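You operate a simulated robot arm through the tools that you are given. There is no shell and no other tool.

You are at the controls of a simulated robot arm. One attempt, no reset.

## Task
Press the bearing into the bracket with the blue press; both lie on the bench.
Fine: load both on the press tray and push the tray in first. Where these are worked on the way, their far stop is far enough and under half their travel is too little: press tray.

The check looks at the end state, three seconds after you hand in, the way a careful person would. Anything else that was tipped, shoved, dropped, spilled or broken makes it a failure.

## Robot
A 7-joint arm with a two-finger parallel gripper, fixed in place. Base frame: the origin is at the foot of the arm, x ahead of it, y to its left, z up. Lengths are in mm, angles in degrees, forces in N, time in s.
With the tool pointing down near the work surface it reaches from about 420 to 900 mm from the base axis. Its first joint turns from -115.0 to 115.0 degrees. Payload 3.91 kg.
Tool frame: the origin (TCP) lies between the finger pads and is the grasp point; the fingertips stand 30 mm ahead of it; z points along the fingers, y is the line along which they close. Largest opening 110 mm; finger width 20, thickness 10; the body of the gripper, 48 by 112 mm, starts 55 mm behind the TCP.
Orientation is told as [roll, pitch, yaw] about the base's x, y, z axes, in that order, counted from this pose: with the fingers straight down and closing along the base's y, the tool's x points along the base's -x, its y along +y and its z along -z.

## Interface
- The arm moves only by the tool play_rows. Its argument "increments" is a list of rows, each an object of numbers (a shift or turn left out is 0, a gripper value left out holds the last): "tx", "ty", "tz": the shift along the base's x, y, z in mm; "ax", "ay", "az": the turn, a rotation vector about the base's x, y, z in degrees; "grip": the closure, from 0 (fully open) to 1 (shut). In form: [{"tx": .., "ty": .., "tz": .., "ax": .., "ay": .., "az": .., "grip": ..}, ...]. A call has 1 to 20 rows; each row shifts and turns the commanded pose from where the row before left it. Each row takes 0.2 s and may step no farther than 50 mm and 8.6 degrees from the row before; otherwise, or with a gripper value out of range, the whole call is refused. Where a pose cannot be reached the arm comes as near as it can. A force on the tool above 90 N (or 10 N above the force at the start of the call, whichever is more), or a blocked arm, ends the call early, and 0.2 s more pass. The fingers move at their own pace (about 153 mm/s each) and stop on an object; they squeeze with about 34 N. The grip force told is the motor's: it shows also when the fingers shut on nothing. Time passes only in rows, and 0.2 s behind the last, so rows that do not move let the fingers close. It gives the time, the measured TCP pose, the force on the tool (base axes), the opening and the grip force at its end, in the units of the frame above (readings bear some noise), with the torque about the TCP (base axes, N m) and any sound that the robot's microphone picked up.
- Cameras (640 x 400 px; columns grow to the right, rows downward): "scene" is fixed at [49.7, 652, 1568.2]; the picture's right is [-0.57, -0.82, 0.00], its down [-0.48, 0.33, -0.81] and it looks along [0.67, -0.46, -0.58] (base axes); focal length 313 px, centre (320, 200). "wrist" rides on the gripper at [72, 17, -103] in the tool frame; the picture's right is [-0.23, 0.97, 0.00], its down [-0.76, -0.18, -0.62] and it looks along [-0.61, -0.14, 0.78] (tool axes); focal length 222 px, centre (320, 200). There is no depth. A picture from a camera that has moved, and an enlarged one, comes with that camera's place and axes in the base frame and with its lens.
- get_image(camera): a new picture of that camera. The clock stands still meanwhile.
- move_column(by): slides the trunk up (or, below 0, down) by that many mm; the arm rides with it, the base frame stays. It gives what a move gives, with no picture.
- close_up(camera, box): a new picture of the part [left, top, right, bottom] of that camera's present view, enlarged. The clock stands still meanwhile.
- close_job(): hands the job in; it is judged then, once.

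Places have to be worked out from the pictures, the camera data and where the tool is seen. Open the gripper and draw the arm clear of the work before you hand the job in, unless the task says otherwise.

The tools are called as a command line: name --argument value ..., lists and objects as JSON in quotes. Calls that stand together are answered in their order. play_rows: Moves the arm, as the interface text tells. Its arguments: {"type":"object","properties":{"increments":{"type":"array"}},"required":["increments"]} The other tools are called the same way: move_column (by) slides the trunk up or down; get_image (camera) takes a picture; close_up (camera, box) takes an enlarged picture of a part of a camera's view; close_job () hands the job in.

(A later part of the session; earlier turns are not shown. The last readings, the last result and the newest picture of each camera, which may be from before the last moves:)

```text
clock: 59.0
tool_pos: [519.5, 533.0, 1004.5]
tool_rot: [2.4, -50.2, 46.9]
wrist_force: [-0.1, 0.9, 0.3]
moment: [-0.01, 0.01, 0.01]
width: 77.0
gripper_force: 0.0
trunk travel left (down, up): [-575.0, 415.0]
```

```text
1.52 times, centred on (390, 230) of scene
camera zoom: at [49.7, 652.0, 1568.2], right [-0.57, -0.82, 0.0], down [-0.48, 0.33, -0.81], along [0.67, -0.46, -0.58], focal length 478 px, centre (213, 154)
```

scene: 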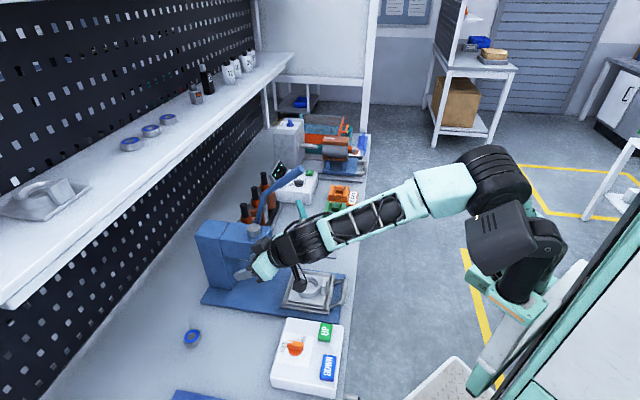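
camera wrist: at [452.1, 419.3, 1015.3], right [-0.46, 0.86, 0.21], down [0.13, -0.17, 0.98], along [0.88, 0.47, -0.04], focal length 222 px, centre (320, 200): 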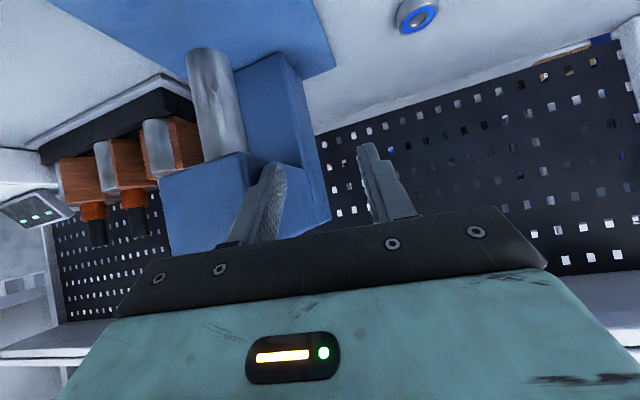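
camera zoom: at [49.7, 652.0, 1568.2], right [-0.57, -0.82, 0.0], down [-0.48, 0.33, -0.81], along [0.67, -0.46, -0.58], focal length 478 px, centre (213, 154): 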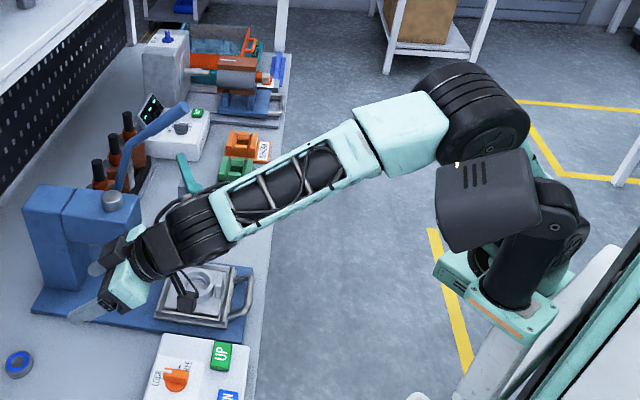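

The tool is free now with zero force. I'll check the press and tray against the earlier pictures.

close_up --camera "scene" --box '[190, 215, 350, 315]'

get_image --camera "wrist"

```text
4.00 times, centred on (270, 265) of scene
camera zoom: at [49.7, 652.0, 1568.2], right [-0.57, -0.82, 0.0], down [-0.48, 0.33, -0.81], along [0.67, -0.46, -0.58], focal length 1254 px, centre (520, -60)
```

zoom: 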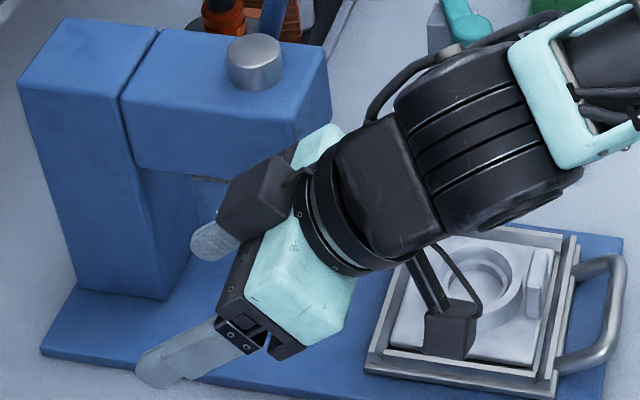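

```text
taken
camera wrist: at [423.3, 450.1, 1016.2], right [-0.63, 0.75, 0.2], down [0.16, -0.13, 0.98], along [0.76, 0.65, -0.04], focal length 222 px, centre (320, 200)
```

wrist: 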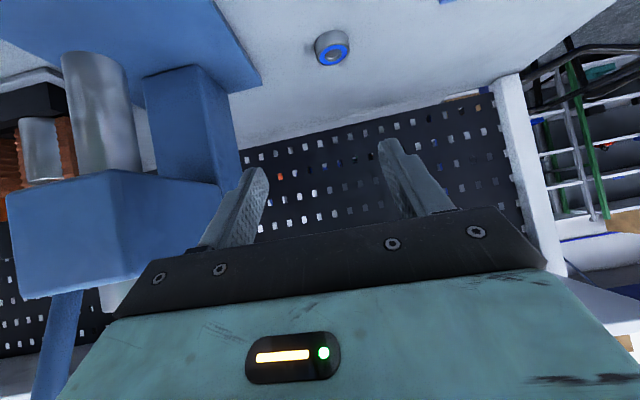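

The press and tray are unmoved. I'll correct the small orientation error and approach the bearing in small steps.

play_rows --increments '[{"ax": 0.1, "ay": -1.2, "az": -2.0}, {"ax": 0.1, "ay": -1.2, "az": -2.0}, {"tx": 2.8, "ty": 17.1, "tz": -18}, {"tx": 2.8, "ty": 17.1, "tz": -18}, {"tx": 2.8, "ty": 17.1, "tz": -18}, {"tx": 2.8, "ty": 17.1, "tz": -18}, {}, {}]'

get_image --camera "wrist"

get_image --camera "scene"

```text
clock: 60.8
tool_pos: [542.9, 594.2, 924.1]
tool_rot: [-0.9, -51.4, 44.4]
wrist_force: [-0.3, 0.1, -1.0]
moment: [0.02, -0.02, 0.0]
width: 76.6
gripper_force: 0.0
trunk travel left (down, up): [-575.0, 415.0]
```

```text
taken
camera wrist: at [439.6, 519.8, 930.7], right [-0.57, 0.8, 0.17], down [0.11, -0.13, 0.99], along [0.81, 0.58, -0.01], focal length 222 px, centre (320, 200)
```

wrist: 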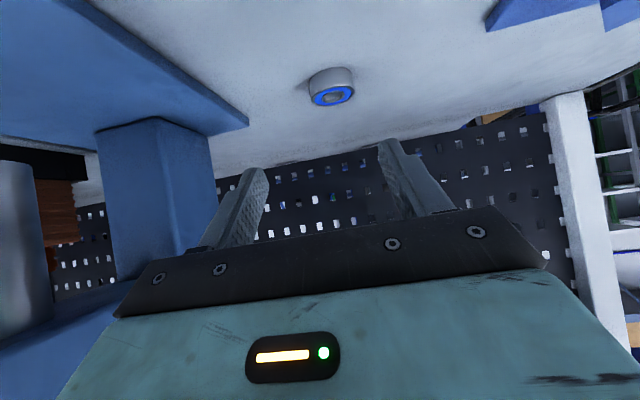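

```text
taken
```

scene: 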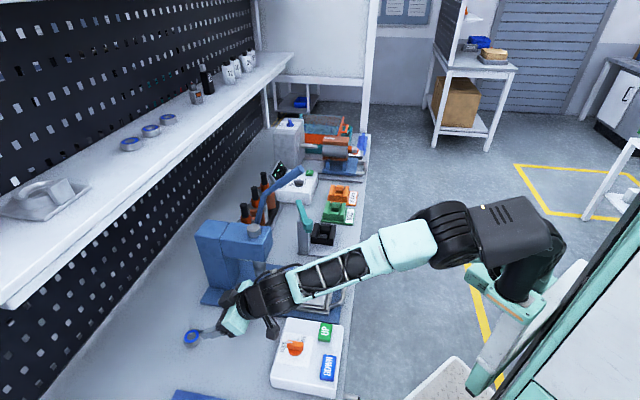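

close_up --camera "scene" --box '[390, 160, 610, 330]'

close_up --camera "wrist" --box '[250, 40, 410, 150]'

close_up --camera "scene" --box '[170, 290, 290, 370]'

```text
2.35 times, centred on (500, 245) of scene
camera zoom: at [49.7, 652.0, 1568.2], right [-0.57, -0.82, 0.0], down [-0.48, 0.33, -0.81], along [0.67, -0.46, -0.58], focal length 737 px, centre (-104, 94)
```

zoom: 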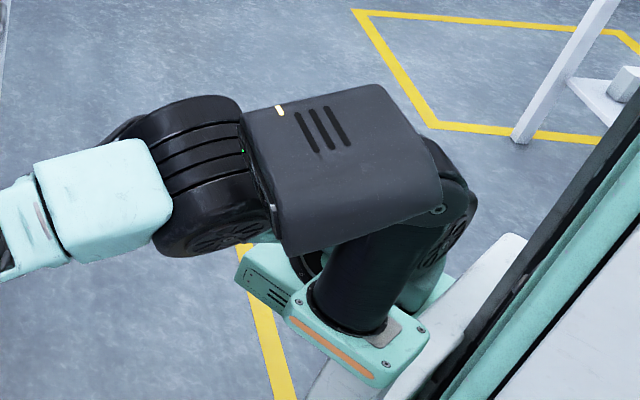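

```text
3.64 times, centred on (330, 95) of wrist
camera zoom: at [439.6, 519.8, 930.7], right [-0.57, 0.8, 0.17], down [0.11, -0.13, 0.99], along [0.81, 0.58, -0.01], focal length 808 px, centre (284, 582)
```

zoom: 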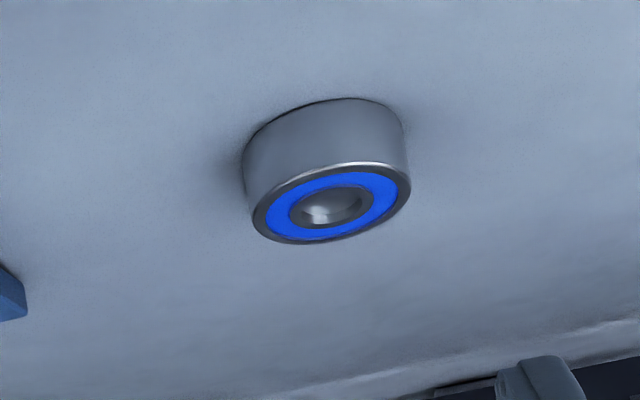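

```text
5.00 times, centred on (230, 330) of scene
camera zoom: at [49.7, 652.0, 1568.2], right [-0.57, -0.82, 0.0], down [-0.48, 0.33, -0.81], along [0.67, -0.46, -0.58], focal length 1567 px, centre (770, -450)
```

zoom: 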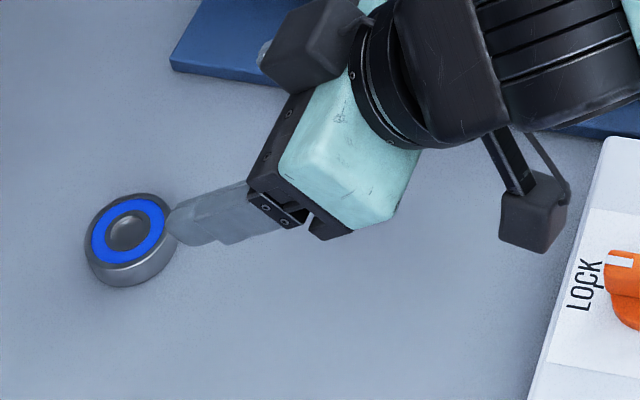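

The bearing measures about 42 mm OD. I'll take a high zoom of the bracket bore now in the tray to understand the seat.

close_up --camera "scene" --box '[290, 270, 335, 300]'

close_up --camera "scene" --box '[170, 318, 215, 350]'

```text
13.33 times, centred on (312, 285) of scene
camera zoom: at [49.7, 652.0, 1568.2], right [-0.57, -0.82, 0.0], down [-0.48, 0.33, -0.81], along [0.67, -0.46, -0.58], focal length 4178 px, centre (420, -933)
```

zoom: 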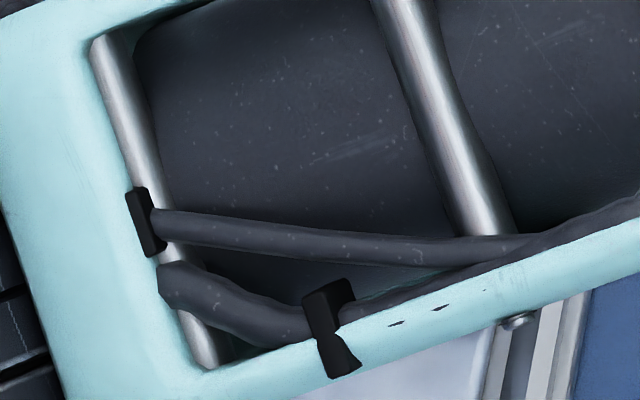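

```text
12.50 times, centred on (192, 334) of scene
camera zoom: at [49.7, 652.0, 1568.2], right [-0.57, -0.82, 0.0], down [-0.48, 0.33, -0.81], along [0.67, -0.46, -0.58], focal length 3917 px, centre (1914, -1475)
```

zoom: 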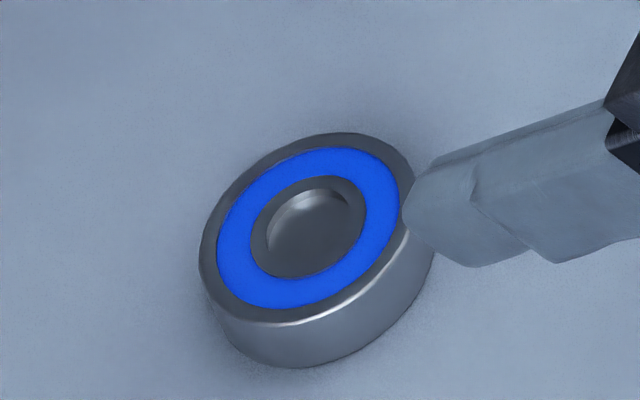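

Bench level is about z≈817.5, and the bearing is about 14 mm tall, centred at roughly (n 891, e −58). I'll approach with the fingers straddling it and stop short to verify.

play_rows --increments '[{"tx": 7.5, "ty": 12.4, "tz": -11}, {"tx": 7.5, "ty": 12.4, "tz": -11}, {"tx": 7.5, "ty": 12.4, "tz": -11}, {"tx": 7.5, "ty": 12.4, "tz": -11}, {}, {}]'

close_up --camera "wrist" --box '[200, 60, 440, 230]'

get_image --camera "scene"

```text
clock: 62.2
tool_pos: [560.4, 650.4, 885.9]
tool_rot: [-0.4, -51.8, 44.9]
wrist_force: [0.0, 0.2, -0.5]
moment: [0.01, 0.01, 0.0]
width: 77.0
gripper_force: 0.0
trunk travel left (down, up): [-575.0, 415.0]
```

```text
2.35 times, centred on (320, 145) of wrist
camera zoom: at [458.6, 573.5, 891.7], right [-0.58, 0.79, 0.17], down [0.11, -0.14, 0.98], along [0.8, 0.59, -0.01], focal length 523 px, centre (320, 329)
```

zoom: 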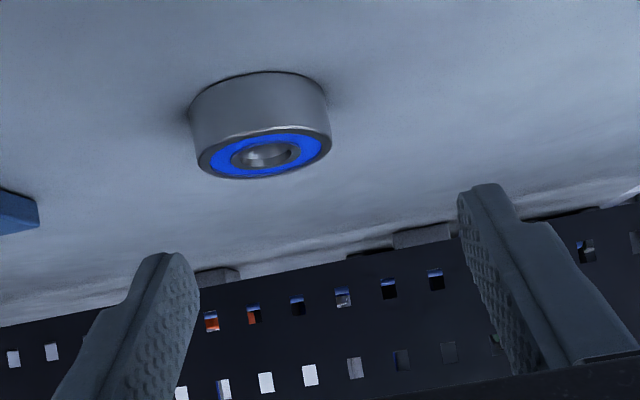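

```text
taken
```

scene: 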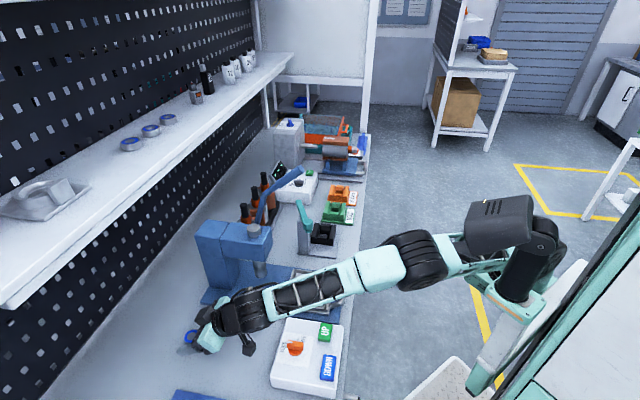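

The head is untouched again and the arm follows well. I need to shift about 14 mm in +e and come down further, then check with the scene camera.

play_rows --increments '[{"tx": 6.2, "ty": -0.4, "tz": -6}, {"tx": 6.2, "ty": -0.4, "tz": -9}, {"tx": 6.1, "ty": -0.3, "tz": -9}, {}, {}]'

close_up --camera "wrist" --box '[200, 60, 440, 230]'

close_up --camera "scene" --box '[160, 310, 240, 360]'

```text
clock: 63.4
tool_pos: [581.1, 649.6, 861.3]
tool_rot: [-0.3, -51.8, 44.8]
wrist_force: [0.3, -0.6, -0.1]
moment: [0.03, 0.03, 0.03]
width: 77.1
gripper_force: 0.1
trunk travel left (down, up): [-575.0, 415.0]
```

```text
2.35 times, centred on (320, 145) of wrist
camera zoom: at [478.8, 572.4, 868.3], right [-0.58, 0.79, 0.17], down [0.11, -0.14, 0.98], along [0.8, 0.59, -0.01], focal length 523 px, centre (320, 329)
```

zoom: 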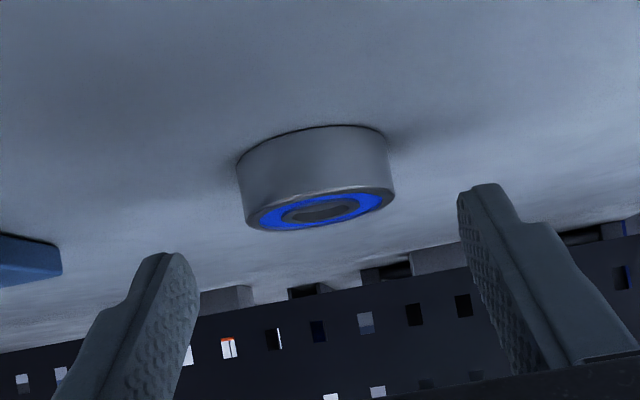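

```text
8.00 times, centred on (200, 335) of scene
camera zoom: at [49.7, 652.0, 1568.2], right [-0.57, -0.82, 0.0], down [-0.48, 0.33, -0.81], along [0.67, -0.46, -0.58], focal length 2507 px, centre (1280, -880)
```

zoom: 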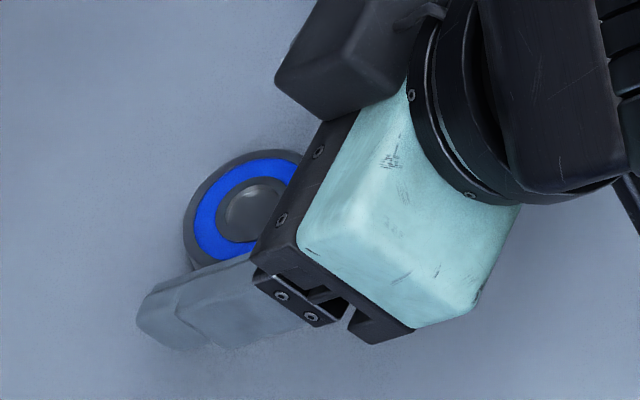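

Scene and wrist views agree: the bearing centre is at n≈891, e≈−57. I'll go down to TCP z≈848 (fingertips about 4 mm above the bench) and check again.

play_rows --increments '[{"tx": 1.0, "ty": 1.5, "tz": -5}, {"tx": 1.0, "ty": 1.4, "tz": -4}, {"tx": 1.1, "ty": 1.4, "tz": -4}, {}]'

close_up --camera "wrist" --box '[200, 60, 440, 230]'

close_up --camera "scene" --box '[160, 310, 240, 360]'

```text
clock: 64.4
tool_pos: [583.6, 652.1, 847.6]
tool_rot: [-0.4, -51.7, 44.9]
wrist_force: [0.8, -1.3, -0.1]
moment: [-0.02, 0.0, 0.0]
width: 77.0
gripper_force: 0.1
trunk travel left (down, up): [-575.0, 415.0]
```

```text
2.35 times, centred on (320, 145) of wrist
camera zoom: at [481.7, 577.3, 854.9], right [-0.58, 0.79, 0.17], down [0.11, -0.14, 0.98], along [0.8, 0.59, -0.01], focal length 523 px, centre (320, 329)
```

zoom: 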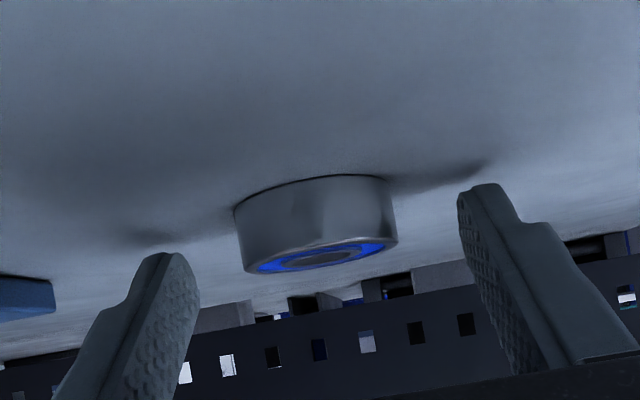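

```text
8.00 times, centred on (200, 335) of scene
camera zoom: at [49.7, 652.0, 1568.2], right [-0.57, -0.82, 0.0], down [-0.48, 0.33, -0.81], along [0.67, -0.46, -0.58], focal length 2507 px, centre (1280, -880)
```

zoom: 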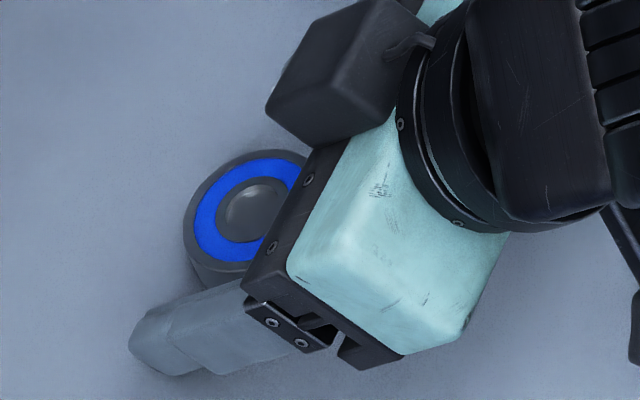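

The bearing is laterally centred between the fingers. I'll nudge 2 mm forward and 2 mm down for a better overlap, then close the grip.

play_rows --increments '[{"tx": 1.2, "ty": 1.9, "tz": -1.0}, {"tz": -1.0}, {}]'

play_rows --increments '[{"grip": 0.45}, {"grip": 0.55}, {"grip": 0.7}, {"grip": 1.0}, {}, {}]'

close_up --camera "wrist" --box '[200, 60, 440, 230]'

close_up --camera "scene" --box '[160, 310, 240, 360]'

```text
clock: 65.2
tool_pos: [585.6, 655.9, 848.7]
tool_rot: [-0.4, -51.8, 44.9]
wrist_force: [0.0, -0.4, 0.0]
moment: [0.03, 0.0, 0.01]
width: 77.2
gripper_force: 0.2
trunk travel left (down, up): [-575.0, 415.0]
```

```text
clock: 66.6
tool_pos: [585.2, 655.3, 846.4]
tool_rot: [-0.3, -51.9, 44.9]
wrist_force: [-0.1, 0.4, 0.0]
moment: [0.0, 0.01, 0.04]
width: 40.5
gripper_force: 34.0
trunk travel left (down, up): [-575.0, 415.0]
```

```text
2.35 times, centred on (320, 145) of wrist
camera zoom: at [482.6, 579.2, 853.4], right [-0.58, 0.79, 0.17], down [0.11, -0.14, 0.98], along [0.8, 0.59, -0.01], focal length 523 px, centre (320, 329)
```

zoom: 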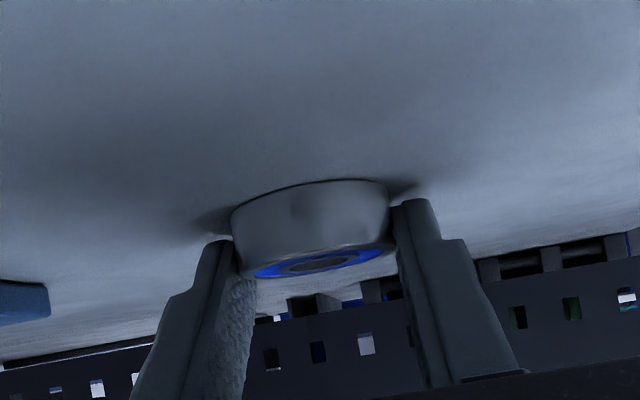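

```text
8.00 times, centred on (200, 335) of scene
camera zoom: at [49.7, 652.0, 1568.2], right [-0.57, -0.82, 0.0], down [-0.48, 0.33, -0.81], along [0.67, -0.46, -0.58], focal length 2507 px, centre (1280, -880)
```

zoom: 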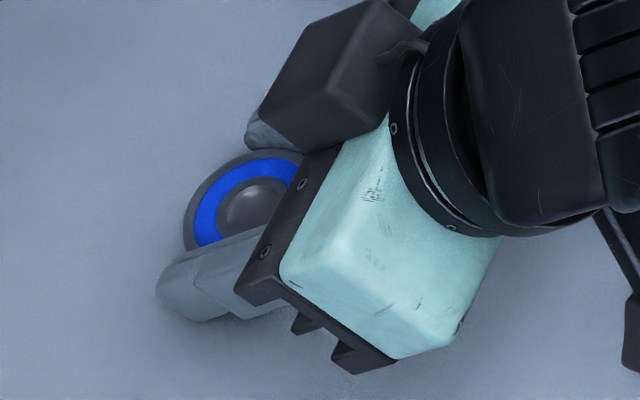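

The bearing is gripped at 40.5 mm with 34 N. I'll lift slowly and check it stays level.

play_rows --increments '[{"tz": 3}, {"tz": 6}, {"tz": 10}, {"tz": 12}, {"tz": 12}, {}]'

close_up --camera "wrist" --box '[200, 60, 440, 230]'

close_up --camera "scene" --box '[160, 290, 240, 340]'

```text
clock: 68.0
tool_pos: [583.2, 655.3, 889.6]
tool_rot: [-0.4, -51.8, 45.0]
wrist_force: [0.6, 0.2, -1.6]
moment: [-0.02, 0.03, -0.03]
width: 40.3
gripper_force: 33.9
trunk travel left (down, up): [-575.0, 415.0]
```

```text
2.35 times, centred on (320, 145) of wrist
camera zoom: at [481.6, 579.3, 896.0], right [-0.58, 0.79, 0.17], down [0.11, -0.14, 0.98], along [0.8, 0.59, -0.01], focal length 523 px, centre (320, 329)
```

zoom: 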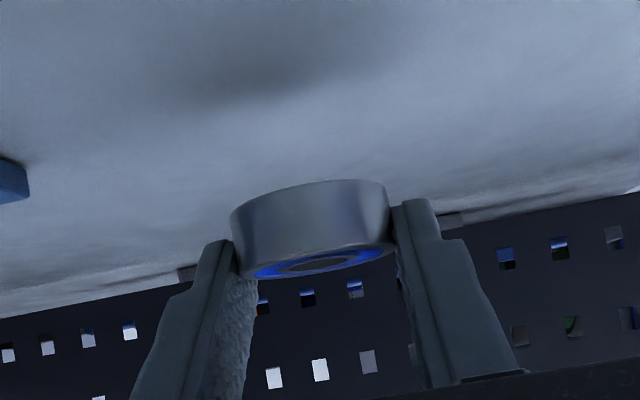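

```text
8.00 times, centred on (200, 315) of scene
camera zoom: at [49.7, 652.0, 1568.2], right [-0.57, -0.82, 0.0], down [-0.48, 0.33, -0.81], along [0.67, -0.46, -0.58], focal length 2507 px, centre (1280, -720)
```

zoom: 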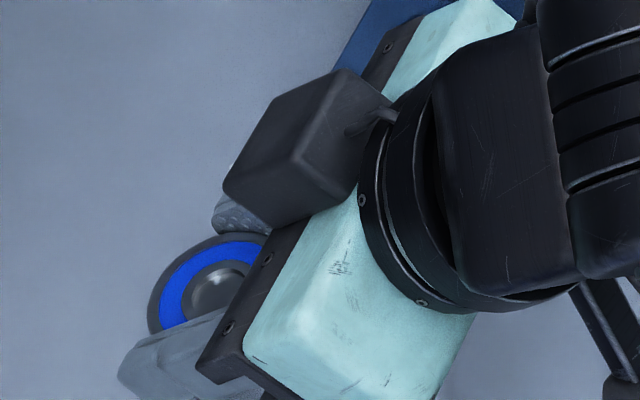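

The bearing is lifted and level. I'll bring it toward the tray along a path that keeps the wrist to the right, away from the robot's head, checking tracking along the way.

play_rows --increments '[{"tx": -2, "ty": -18, "tz": 6}, {"tx": -2, "ty": -18, "tz": 6}, {"tx": -2, "ty": -18, "tz": 6}, {"tx": -1.5, "ty": -18.5, "tz": 6}, {}]'

get_image --camera "scene"

```text
clock: 69.2
tool_pos: [575.2, 583.0, 913.3]
tool_rot: [-0.5, -51.9, 44.9]
wrist_force: [0.0, 0.2, -0.8]
moment: [-0.04, -0.01, 0.03]
width: 40.5
gripper_force: 33.9
trunk travel left (down, up): [-575.0, 415.0]
```

```text
taken
```

scene: 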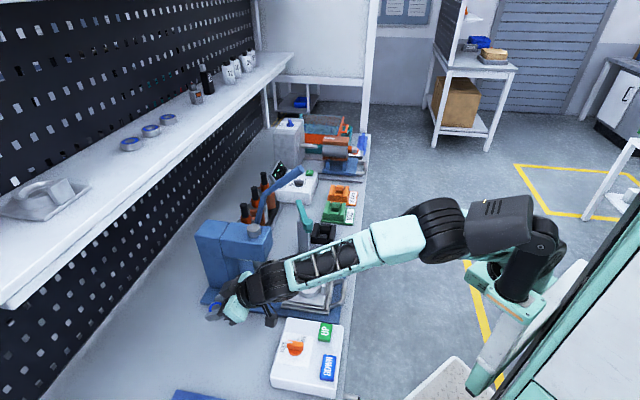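

Tracking is good, but continuing with this steep tilt would fold the elbow into the robot's head. The bench below is clear here at (n≈833, e≈−13), so I'll set the bearing down and re-grasp it with less tilt.

play_rows --increments '[{"tz": -16}, {"tz": -16}, {"tz": -14}, {"tz": -10}, {"tz": -5}, {}]'

close_up --camera "scene" --box '[170, 280, 270, 345]'

close_up --camera "wrist" --box '[200, 60, 440, 230]'

```text
clock: 70.6
tool_pos: [576.9, 583.1, 852.5]
tool_rot: [-0.4, -51.8, 44.9]
wrist_force: [-0.1, -0.8, -0.7]
moment: [0.0, 0.04, -0.01]
width: 40.7
gripper_force: 34.0
trunk travel left (down, up): [-575.0, 415.0]
```

```text
6.15 times, centred on (220, 312) of scene
camera zoom: at [49.7, 652.0, 1568.2], right [-0.57, -0.82, 0.0], down [-0.48, 0.33, -0.81], along [0.67, -0.46, -0.58], focal length 1928 px, centre (935, -492)
```

zoom: 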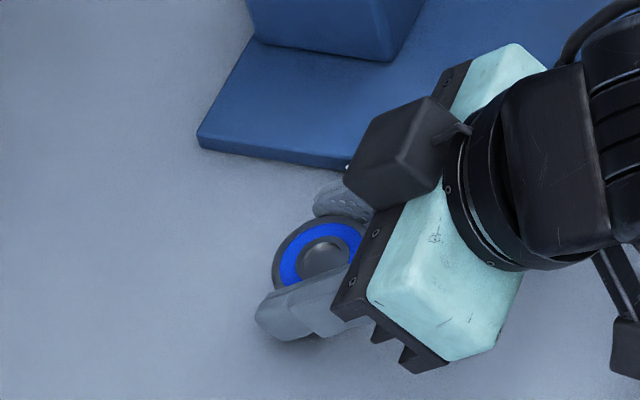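

```text
2.35 times, centred on (320, 145) of wrist
camera zoom: at [474.5, 506.5, 859.3], right [-0.58, 0.79, 0.17], down [0.11, -0.14, 0.98], along [0.8, 0.59, -0.01], focal length 523 px, centre (320, 329)
```

zoom: 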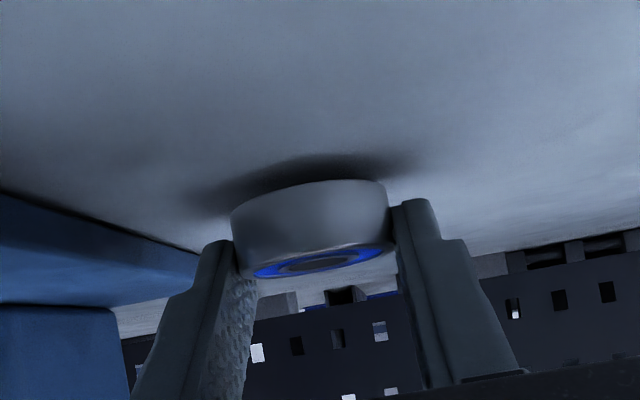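

play_rows --increments '[{"tz": -3}, {"tz": -2}, {"tz": -1}, {}]'

```text
clock: 71.6
tool_pos: [577.3, 583.4, 847.1]
tool_rot: [-0.4, -51.9, 45.0]
wrist_force: [0.6, -0.3, 3.5]
moment: [0.08, 0.01, -0.02]
width: 40.5
gripper_force: 33.5
trunk travel left (down, up): [-575.0, 415.0]
```

Contact at 3.5 N, so the bearing is on the bench. I'll open, rise straight up, and reduce the tilt to 28°.

play_rows --increments '[{"grip": 0.36}, {}, {"tz": 10}, {"tz": 20}, {"tz": 25}, {"tz": 25}, {"ax": -4.2, "ay": 4.28}, {"ax": -4.2, "ay": 4.28}, {"ax": -4.2, "ay": 4.28}, {"ax": -4.2, "ay": 4.28}, {}, {}]'

get_image --camera "wrist"

get_image --camera "scene"

```text
clock: 74.2
tool_pos: [576.9, 581.8, 926.5]
tool_rot: [-0.2, -27.8, 44.9]
wrist_force: [1.1, -0.3, 0.2]
moment: [-0.01, 0.02, -0.02]
width: 70.4
gripper_force: 0.1
trunk travel left (down, up): [-575.0, 415.0]
```

```text
taken
camera wrist: at [485.2, 515.6, 983.2], right [-0.54, 0.83, 0.1], down [0.4, 0.14, 0.91], along [0.74, 0.53, -0.41], focal length 222 px, centre (320, 200)
```

wrist: 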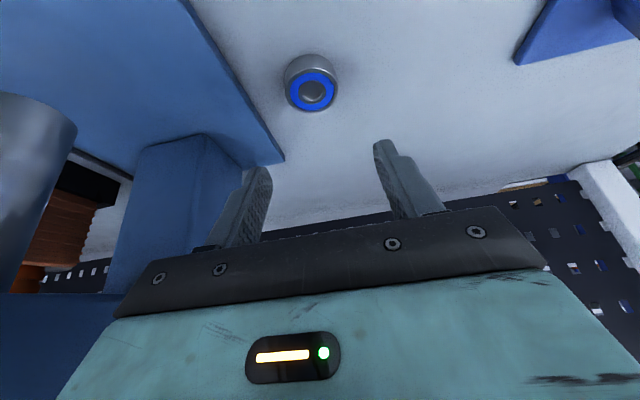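

```text
taken
```

scene: 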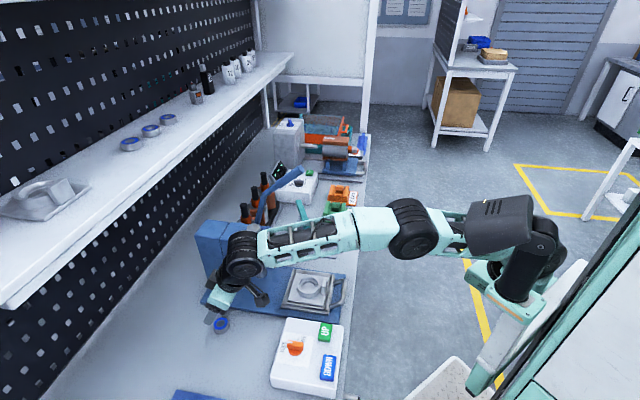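

close_up --camera "wrist" --box '[260, 40, 380, 130]'

close_up --camera "scene" --box '[180, 290, 260, 345]'

close_up --camera "scene" --box '[275, 260, 345, 320]'

```text
4.44 times, centred on (320, 85) of wrist
camera zoom: at [485.2, 515.6, 983.2], right [-0.54, 0.83, 0.1], down [0.4, 0.14, 0.91], along [0.74, 0.53, -0.41], focal length 987 px, centre (320, 711)
```

zoom: 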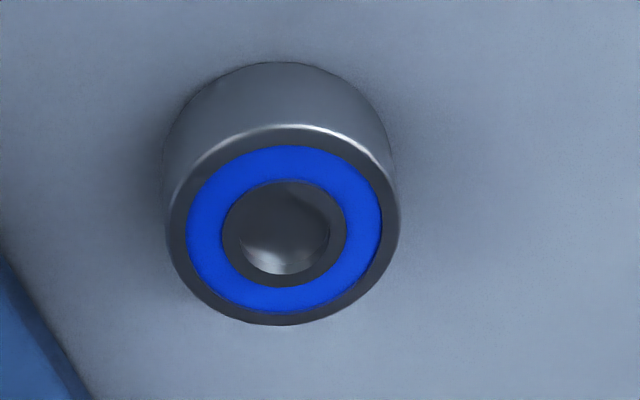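

```text
7.27 times, centred on (220, 318) of scene
camera zoom: at [49.7, 652.0, 1568.2], right [-0.57, -0.82, 0.0], down [-0.48, 0.33, -0.81], along [0.67, -0.46, -0.58], focal length 2279 px, centre (1047, -654)
```

zoom: 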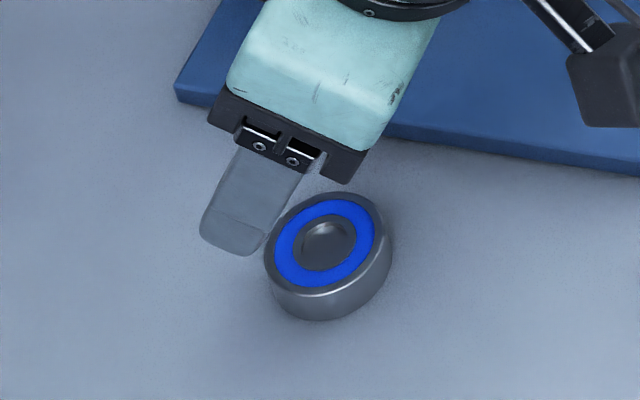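

```text
6.67 times, centred on (310, 290) of scene
camera zoom: at [49.7, 652.0, 1568.2], right [-0.57, -0.82, 0.0], down [-0.48, 0.33, -0.81], along [0.67, -0.46, -0.58], focal length 2089 px, centre (387, -400)
```

zoom: 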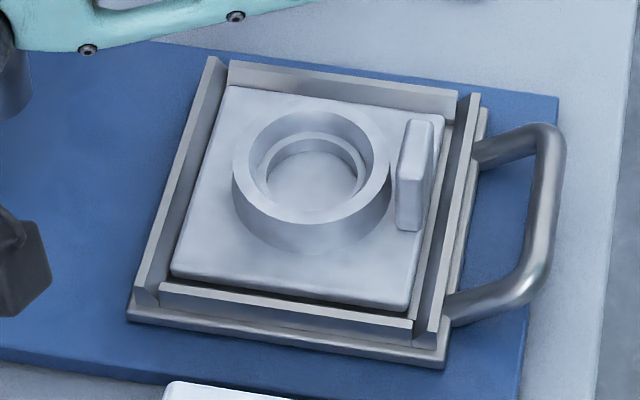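

close_up --camera "scene" --box '[290, 272, 330, 302]'

```text
13.33 times, centred on (310, 287) of scene
camera zoom: at [49.7, 652.0, 1568.2], right [-0.57, -0.82, 0.0], down [-0.48, 0.33, -0.81], along [0.67, -0.46, -0.58], focal length 4178 px, centre (453, -960)
```

zoom: 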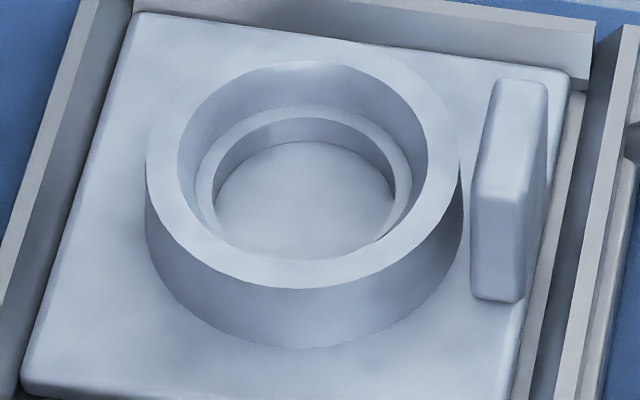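

The bearing top is centred at about (n 834, e −12). I'll descend with the 28° tilt, aiming to grip only its upper half so it can go partly into the bracket recess on release.

play_rows --increments '[{"tx": 1.6, "ty": 2.4, "tz": -20}, {"tx": 1.6, "ty": 2.5, "tz": -20}, {"tz": -14}, {}]'

close_up --camera "wrist" --box '[220, 60, 420, 210]'

close_up --camera "scene" --box '[180, 290, 260, 345]'

```text
clock: 75.2
tool_pos: [580.3, 587.8, 870.7]
tool_rot: [-0.2, -27.9, 44.7]
wrist_force: [0.8, -0.6, 0.2]
moment: [0.0, -0.01, -0.02]
width: 70.0
gripper_force: 0.1
trunk travel left (down, up): [-575.0, 415.0]
```

```text
2.67 times, centred on (320, 135) of wrist
camera zoom: at [488.1, 521.2, 928.0], right [-0.54, 0.83, 0.1], down [0.39, 0.14, 0.91], along [0.74, 0.53, -0.41], focal length 592 px, centre (320, 373)
```

zoom: 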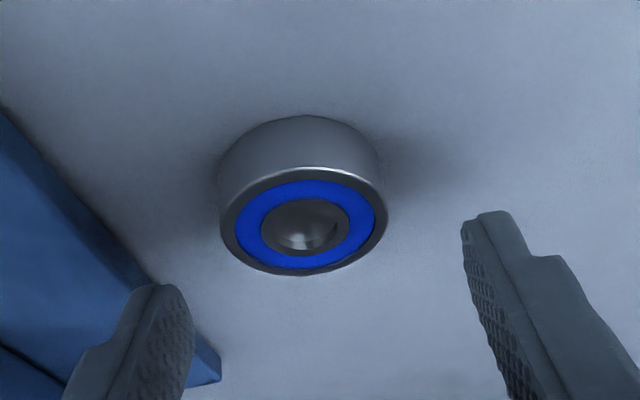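

```text
7.27 times, centred on (220, 318) of scene
camera zoom: at [49.7, 652.0, 1568.2], right [-0.57, -0.82, 0.0], down [-0.48, 0.33, -0.81], along [0.67, -0.46, -0.58], focal length 2279 px, centre (1047, -654)
```

zoom: 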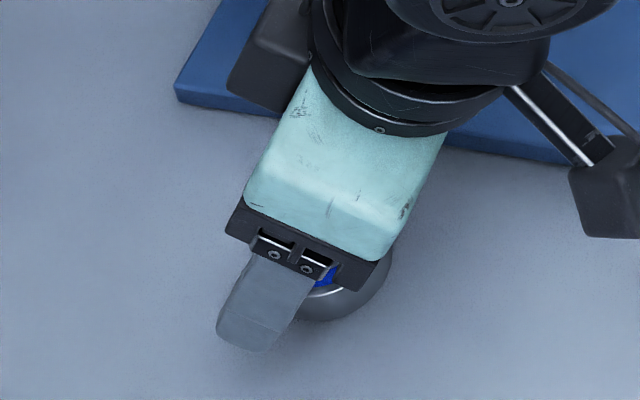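

play_rows --increments '[{"tx": -0.5, "ty": -1.2, "tz": -8}, {"tx": -0.5, "ty": -1.2, "tz": -8}, {}]'

close_up --camera "wrist" --box '[220, 60, 420, 210]'

```text
clock: 76.0
tool_pos: [579.3, 585.8, 856.1]
tool_rot: [-0.3, -27.8, 44.8]
wrist_force: [-0.7, 0.5, -0.1]
moment: [-0.02, -0.02, 0.0]
width: 70.3
gripper_force: 0.1
trunk travel left (down, up): [-575.0, 415.0]
```

```text
2.67 times, centred on (320, 135) of wrist
camera zoom: at [486.3, 518.4, 913.5], right [-0.54, 0.83, 0.1], down [0.39, 0.14, 0.91], along [0.74, 0.53, -0.41], focal length 592 px, centre (320, 373)
```

zoom: 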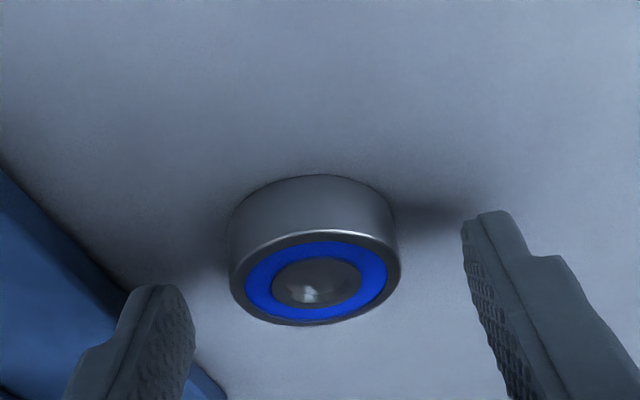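

About half of the bearing's height overlaps the fingers, which is what I want. Closing the grip now.

play_rows --increments '[{"grip": 0.5}, {"grip": 0.58}, {"grip": 0.7}, {"grip": 1.0}, {}, {}]'

close_up --camera "wrist" --box '[220, 60, 420, 210]'

```text
clock: 77.4
tool_pos: [579.6, 585.5, 856.1]
tool_rot: [-0.2, -27.9, 44.8]
wrist_force: [-0.3, -0.6, 0.4]
moment: [-0.01, 0.0, -0.01]
width: 40.3
gripper_force: 34.1
trunk travel left (down, up): [-575.0, 415.0]
```

```text
2.67 times, centred on (320, 135) of wrist
camera zoom: at [486.3, 518.4, 913.6], right [-0.54, 0.83, 0.1], down [0.39, 0.14, 0.91], along [0.74, 0.53, -0.41], focal length 592 px, centre (320, 373)
```

zoom: 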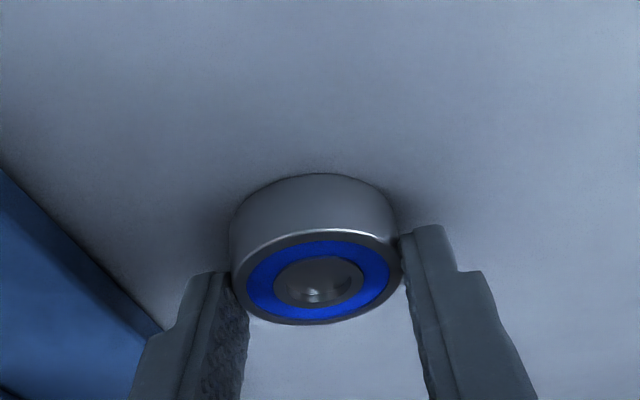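

close_up --camera "wrist" --box '[270, 110, 370, 185]'

close_up --camera "scene" --box '[190, 300, 250, 340]'

```text
5.33 times, centred on (320, 148) of wrist
camera zoom: at [486.3, 518.4, 913.6], right [-0.54, 0.83, 0.1], down [0.39, 0.14, 0.91], along [0.74, 0.53, -0.41], focal length 1185 px, centre (320, 480)
```

zoom: 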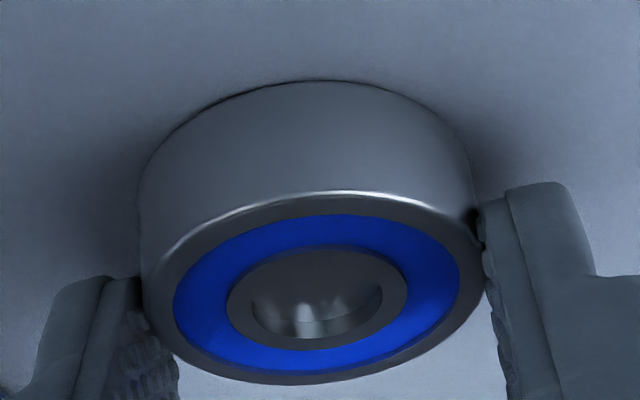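

```text
10.00 times, centred on (220, 320) of scene
camera zoom: at [49.7, 652.0, 1568.2], right [-0.57, -0.82, 0.0], down [-0.48, 0.33, -0.81], along [0.67, -0.46, -0.58], focal length 3134 px, centre (1320, -1000)
```

zoom: 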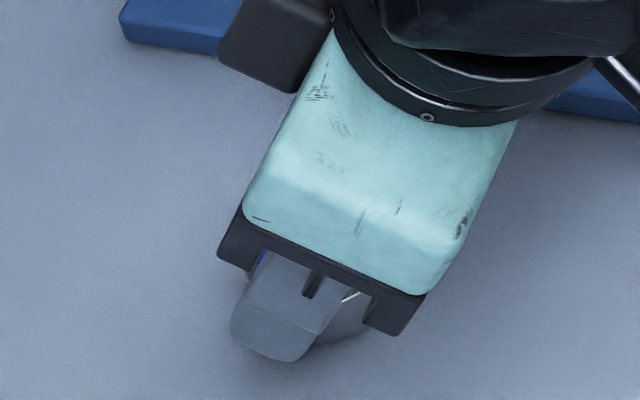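

The real gap matches a 42 mm bearing, sitting about 11 mm ahead of the TCP. I'll lift it and carry it to the tray at this gentler tilt, checking tracking partway.

play_rows --increments '[{"tz": 4}, {"tz": 10}, {"tz": 20}, {"tz": 20}, {"tz": 20}, {"tx": -3, "ty": -18}, {"tx": -3, "ty": -18}, {"tx": -3, "ty": -18}, {"tx": -3, "ty": -18}, {}]'

get_image --camera "scene"

```text
clock: 79.6
tool_pos: [567.4, 512.8, 929.2]
tool_rot: [-0.3, -27.9, 44.8]
wrist_force: [-0.3, -0.3, -0.2]
moment: [0.05, -0.01, 0.02]
width: 40.6
gripper_force: 34.7
trunk travel left (down, up): [-575.0, 415.0]
```

```text
taken
```

scene: 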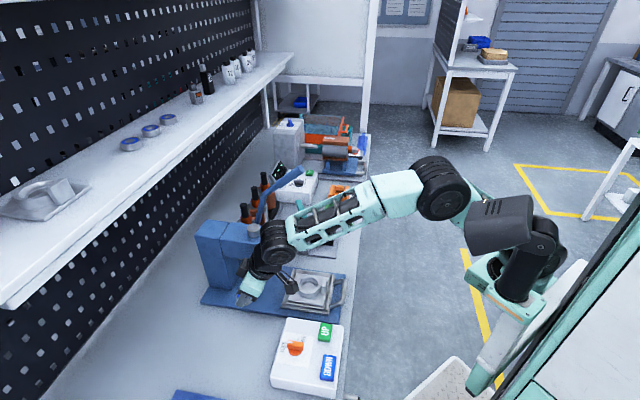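

play_rows --increments '[{"tx": -2.4, "ty": -18.7, "tz": 2}, {"tx": -2.4, "ty": -18.7, "tz": 2}, {"tx": -2.4, "ty": -18.7}, {"tx": -2.4, "ty": -18.7}, {"tx": -2.4, "ty": -18.7}, {}]'

get_image --camera "scene"

```text
clock: 81.0
tool_pos: [556.3, 418.5, 933.6]
tool_rot: [-0.3, -27.8, 44.8]
wrist_force: [-1.0, -0.3, -1.5]
moment: [0.0, 0.02, -0.02]
width: 40.5
gripper_force: 33.7
trunk travel left (down, up): [-575.0, 415.0]
```

```text
taken
```

scene: 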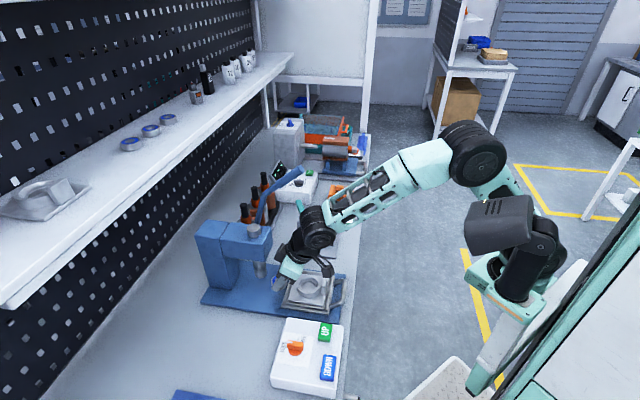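

play_rows --increments '[{"tx": -6.1, "ty": -19.8}, {"tx": -6.1, "ty": -19.8}, {"tx": -6.1, "ty": -19.8}, {"tx": -6.0, "ty": -19.9}, {}]'

get_image --camera "wrist"

close_up --camera "scene" --box '[265, 245, 345, 305]'

```text
clock: 82.2
tool_pos: [532.8, 340.9, 933.0]
tool_rot: [-0.2, -28.0, 44.8]
wrist_force: [0.6, -0.6, -0.1]
moment: [-0.03, -0.01, -0.03]
width: 40.7
gripper_force: 34.0
trunk travel left (down, up): [-575.0, 415.0]
```

```text
taken
camera wrist: at [439.8, 273.9, 990.4], right [-0.54, 0.83, 0.1], down [0.39, 0.14, 0.91], along [0.74, 0.53, -0.41], focal length 222 px, centre (320, 200)
```

wrist: 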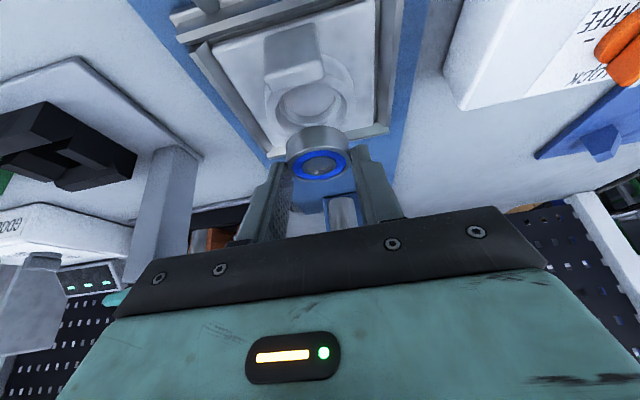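

```text
6.67 times, centred on (305, 275) of scene
camera zoom: at [49.7, 652.0, 1568.2], right [-0.57, -0.82, 0.0], down [-0.48, 0.33, -0.81], along [0.67, -0.46, -0.58], focal length 2089 px, centre (420, -300)
```

zoom: 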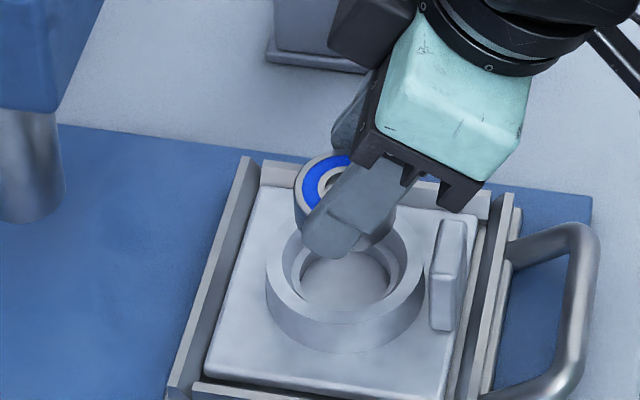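

close_up --camera "wrist" --box '[240, 50, 400, 190]'

```text
2.86 times, centred on (320, 120) of wrist
camera zoom: at [439.8, 273.9, 990.4], right [-0.54, 0.83, 0.1], down [0.39, 0.14, 0.91], along [0.74, 0.53, -0.41], focal length 635 px, centre (320, 429)
```

zoom: 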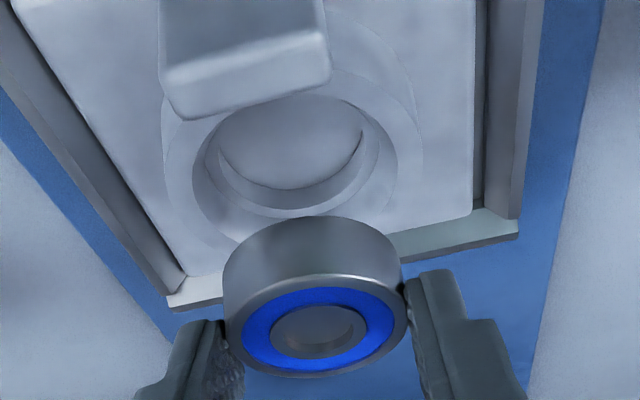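

Bearing and ring centres agree within about 1 mm in both directions. I'll lower to just above the ring and check against the scene view.

play_rows --increments '[{"tz": -10}, {"tz": -10}, {"tz": -9}, {}]'

close_up --camera "scene" --box '[285, 262, 335, 300]'

close_up --camera "wrist" --box '[240, 70, 400, 190]'

```text
clock: 83.2
tool_pos: [530.8, 340.1, 904.3]
tool_rot: [-0.2, -27.9, 44.7]
wrist_force: [1.0, 0.5, -1.0]
moment: [-0.01, -0.04, 0.0]
width: 40.9
gripper_force: 33.9
trunk travel left (down, up): [-575.0, 415.0]
```

```text
10.53 times, centred on (310, 281) of scene
camera zoom: at [49.7, 652.0, 1568.2], right [-0.57, -0.82, 0.0], down [-0.48, 0.33, -0.81], along [0.67, -0.46, -0.58], focal length 3299 px, centre (425, -653)
```

zoom: 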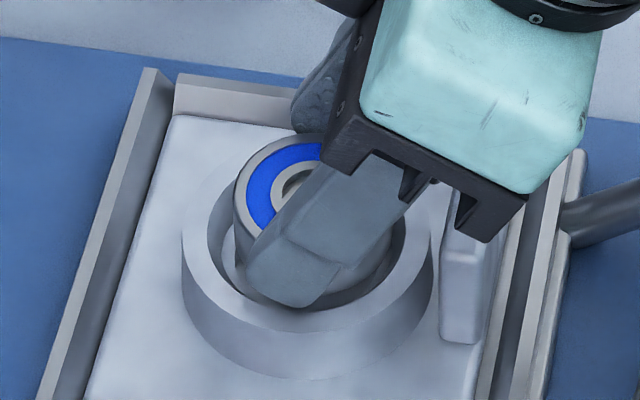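

```text
3.33 times, centred on (320, 130) of wrist
camera zoom: at [438.3, 273.8, 961.9], right [-0.54, 0.83, 0.1], down [0.39, 0.14, 0.91], along [0.74, 0.53, -0.41], focal length 740 px, centre (320, 433)
```

zoom: 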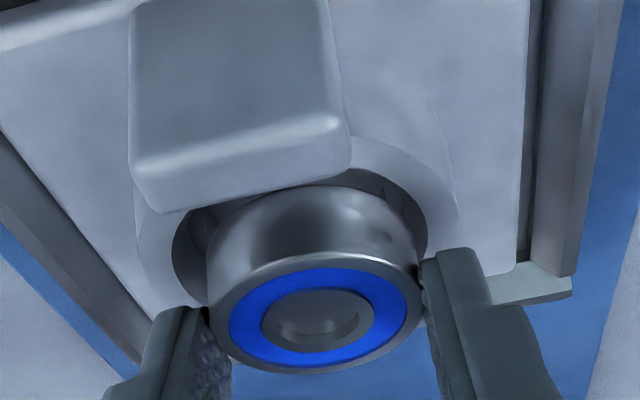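

The ring wall looks about 20 mm tall, so its top is nearer z≈866. The bearing is about 2.3 mm too far in −e, so I'll correct that and look again before lowering.

play_rows --increments '[{"tx": 1.6, "ty": -1.6}, {}, {}]'

close_up --camera "wrist" --box '[260, 85, 380, 175]'

close_up --camera "scene" --box '[288, 265, 328, 295]'

```text
clock: 84.0
tool_pos: [532.8, 339.3, 905.4]
tool_rot: [-0.2, -27.9, 44.8]
wrist_force: [0.5, 0.5, -0.4]
moment: [-0.02, 0.03, 0.02]
width: 40.6
gripper_force: 34.1
trunk travel left (down, up): [-575.0, 415.0]
```

```text
4.44 times, centred on (320, 130) of wrist
camera zoom: at [440.0, 272.8, 962.1], right [-0.54, 0.83, 0.1], down [0.39, 0.14, 0.91], along [0.74, 0.53, -0.41], focal length 987 px, centre (320, 511)
```

zoom: 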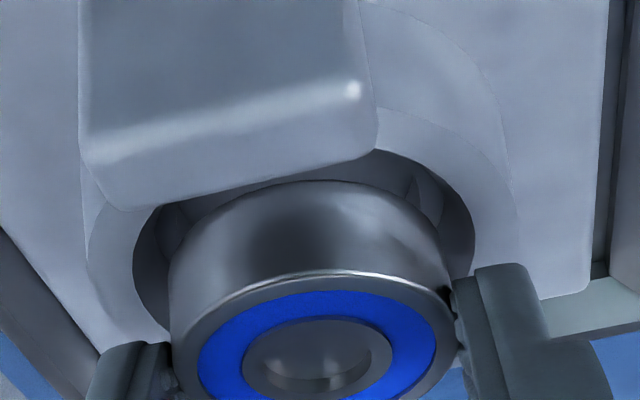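

```text
13.33 times, centred on (308, 280) of scene
camera zoom: at [49.7, 652.0, 1568.2], right [-0.57, -0.82, 0.0], down [-0.48, 0.33, -0.81], along [0.67, -0.46, -0.58], focal length 4178 px, centre (480, -867)
```

zoom: 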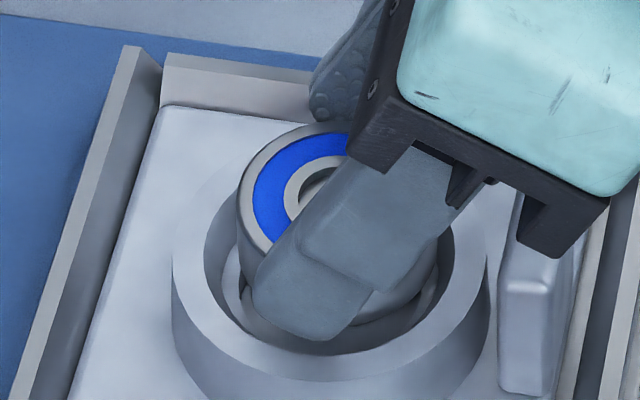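

Combining both views, the bearing's underside is about 5 mm above the ring top and needs about 2 mm more in +n. I'll apply that and lower gently into the recess while watching the force.

play_rows --increments '[{"tx": 1.4, "ty": 1.4}, {"tz": -3}, {"tz": -3}, {"tz": -2}, {}]'

close_up --camera "wrist" --box '[260, 85, 380, 175]'

close_up --camera "scene" --box '[288, 265, 328, 295]'

```text
clock: 85.2
tool_pos: [534.6, 340.6, 897.4]
tool_rot: [-0.2, -27.9, 44.8]
wrist_force: [0.6, 0.1, -0.9]
moment: [-0.01, 0.01, -0.01]
width: 40.2
gripper_force: 33.7
trunk travel left (down, up): [-575.0, 415.0]
```

```text
4.44 times, centred on (320, 130) of wrist
camera zoom: at [441.8, 273.6, 954.8], right [-0.54, 0.83, 0.1], down [0.39, 0.14, 0.91], along [0.74, 0.53, -0.41], focal length 987 px, centre (320, 511)
```

zoom: 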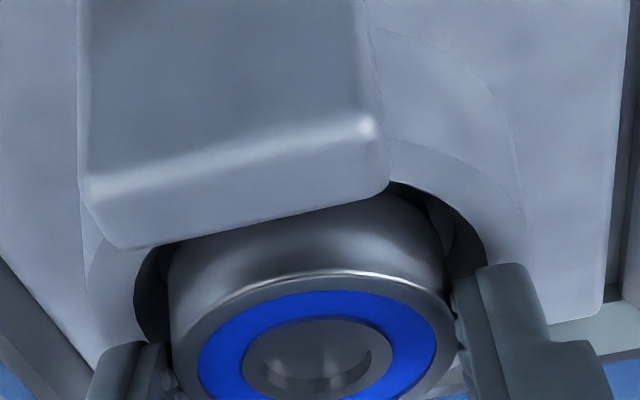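

```text
13.33 times, centred on (308, 280) of scene
camera zoom: at [49.7, 652.0, 1568.2], right [-0.57, -0.82, 0.0], down [-0.48, 0.33, -0.81], along [0.67, -0.46, -0.58], focal length 4178 px, centre (480, -867)
```

zoom: 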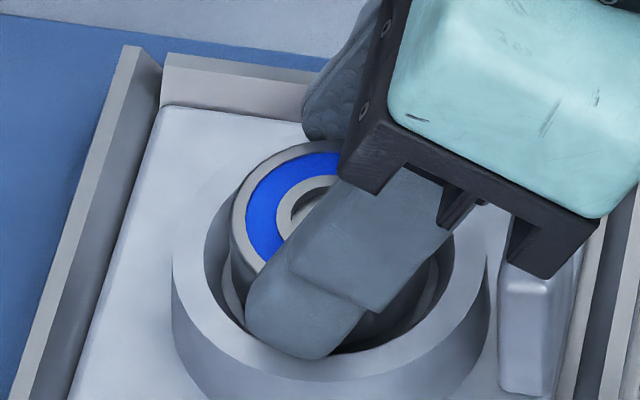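

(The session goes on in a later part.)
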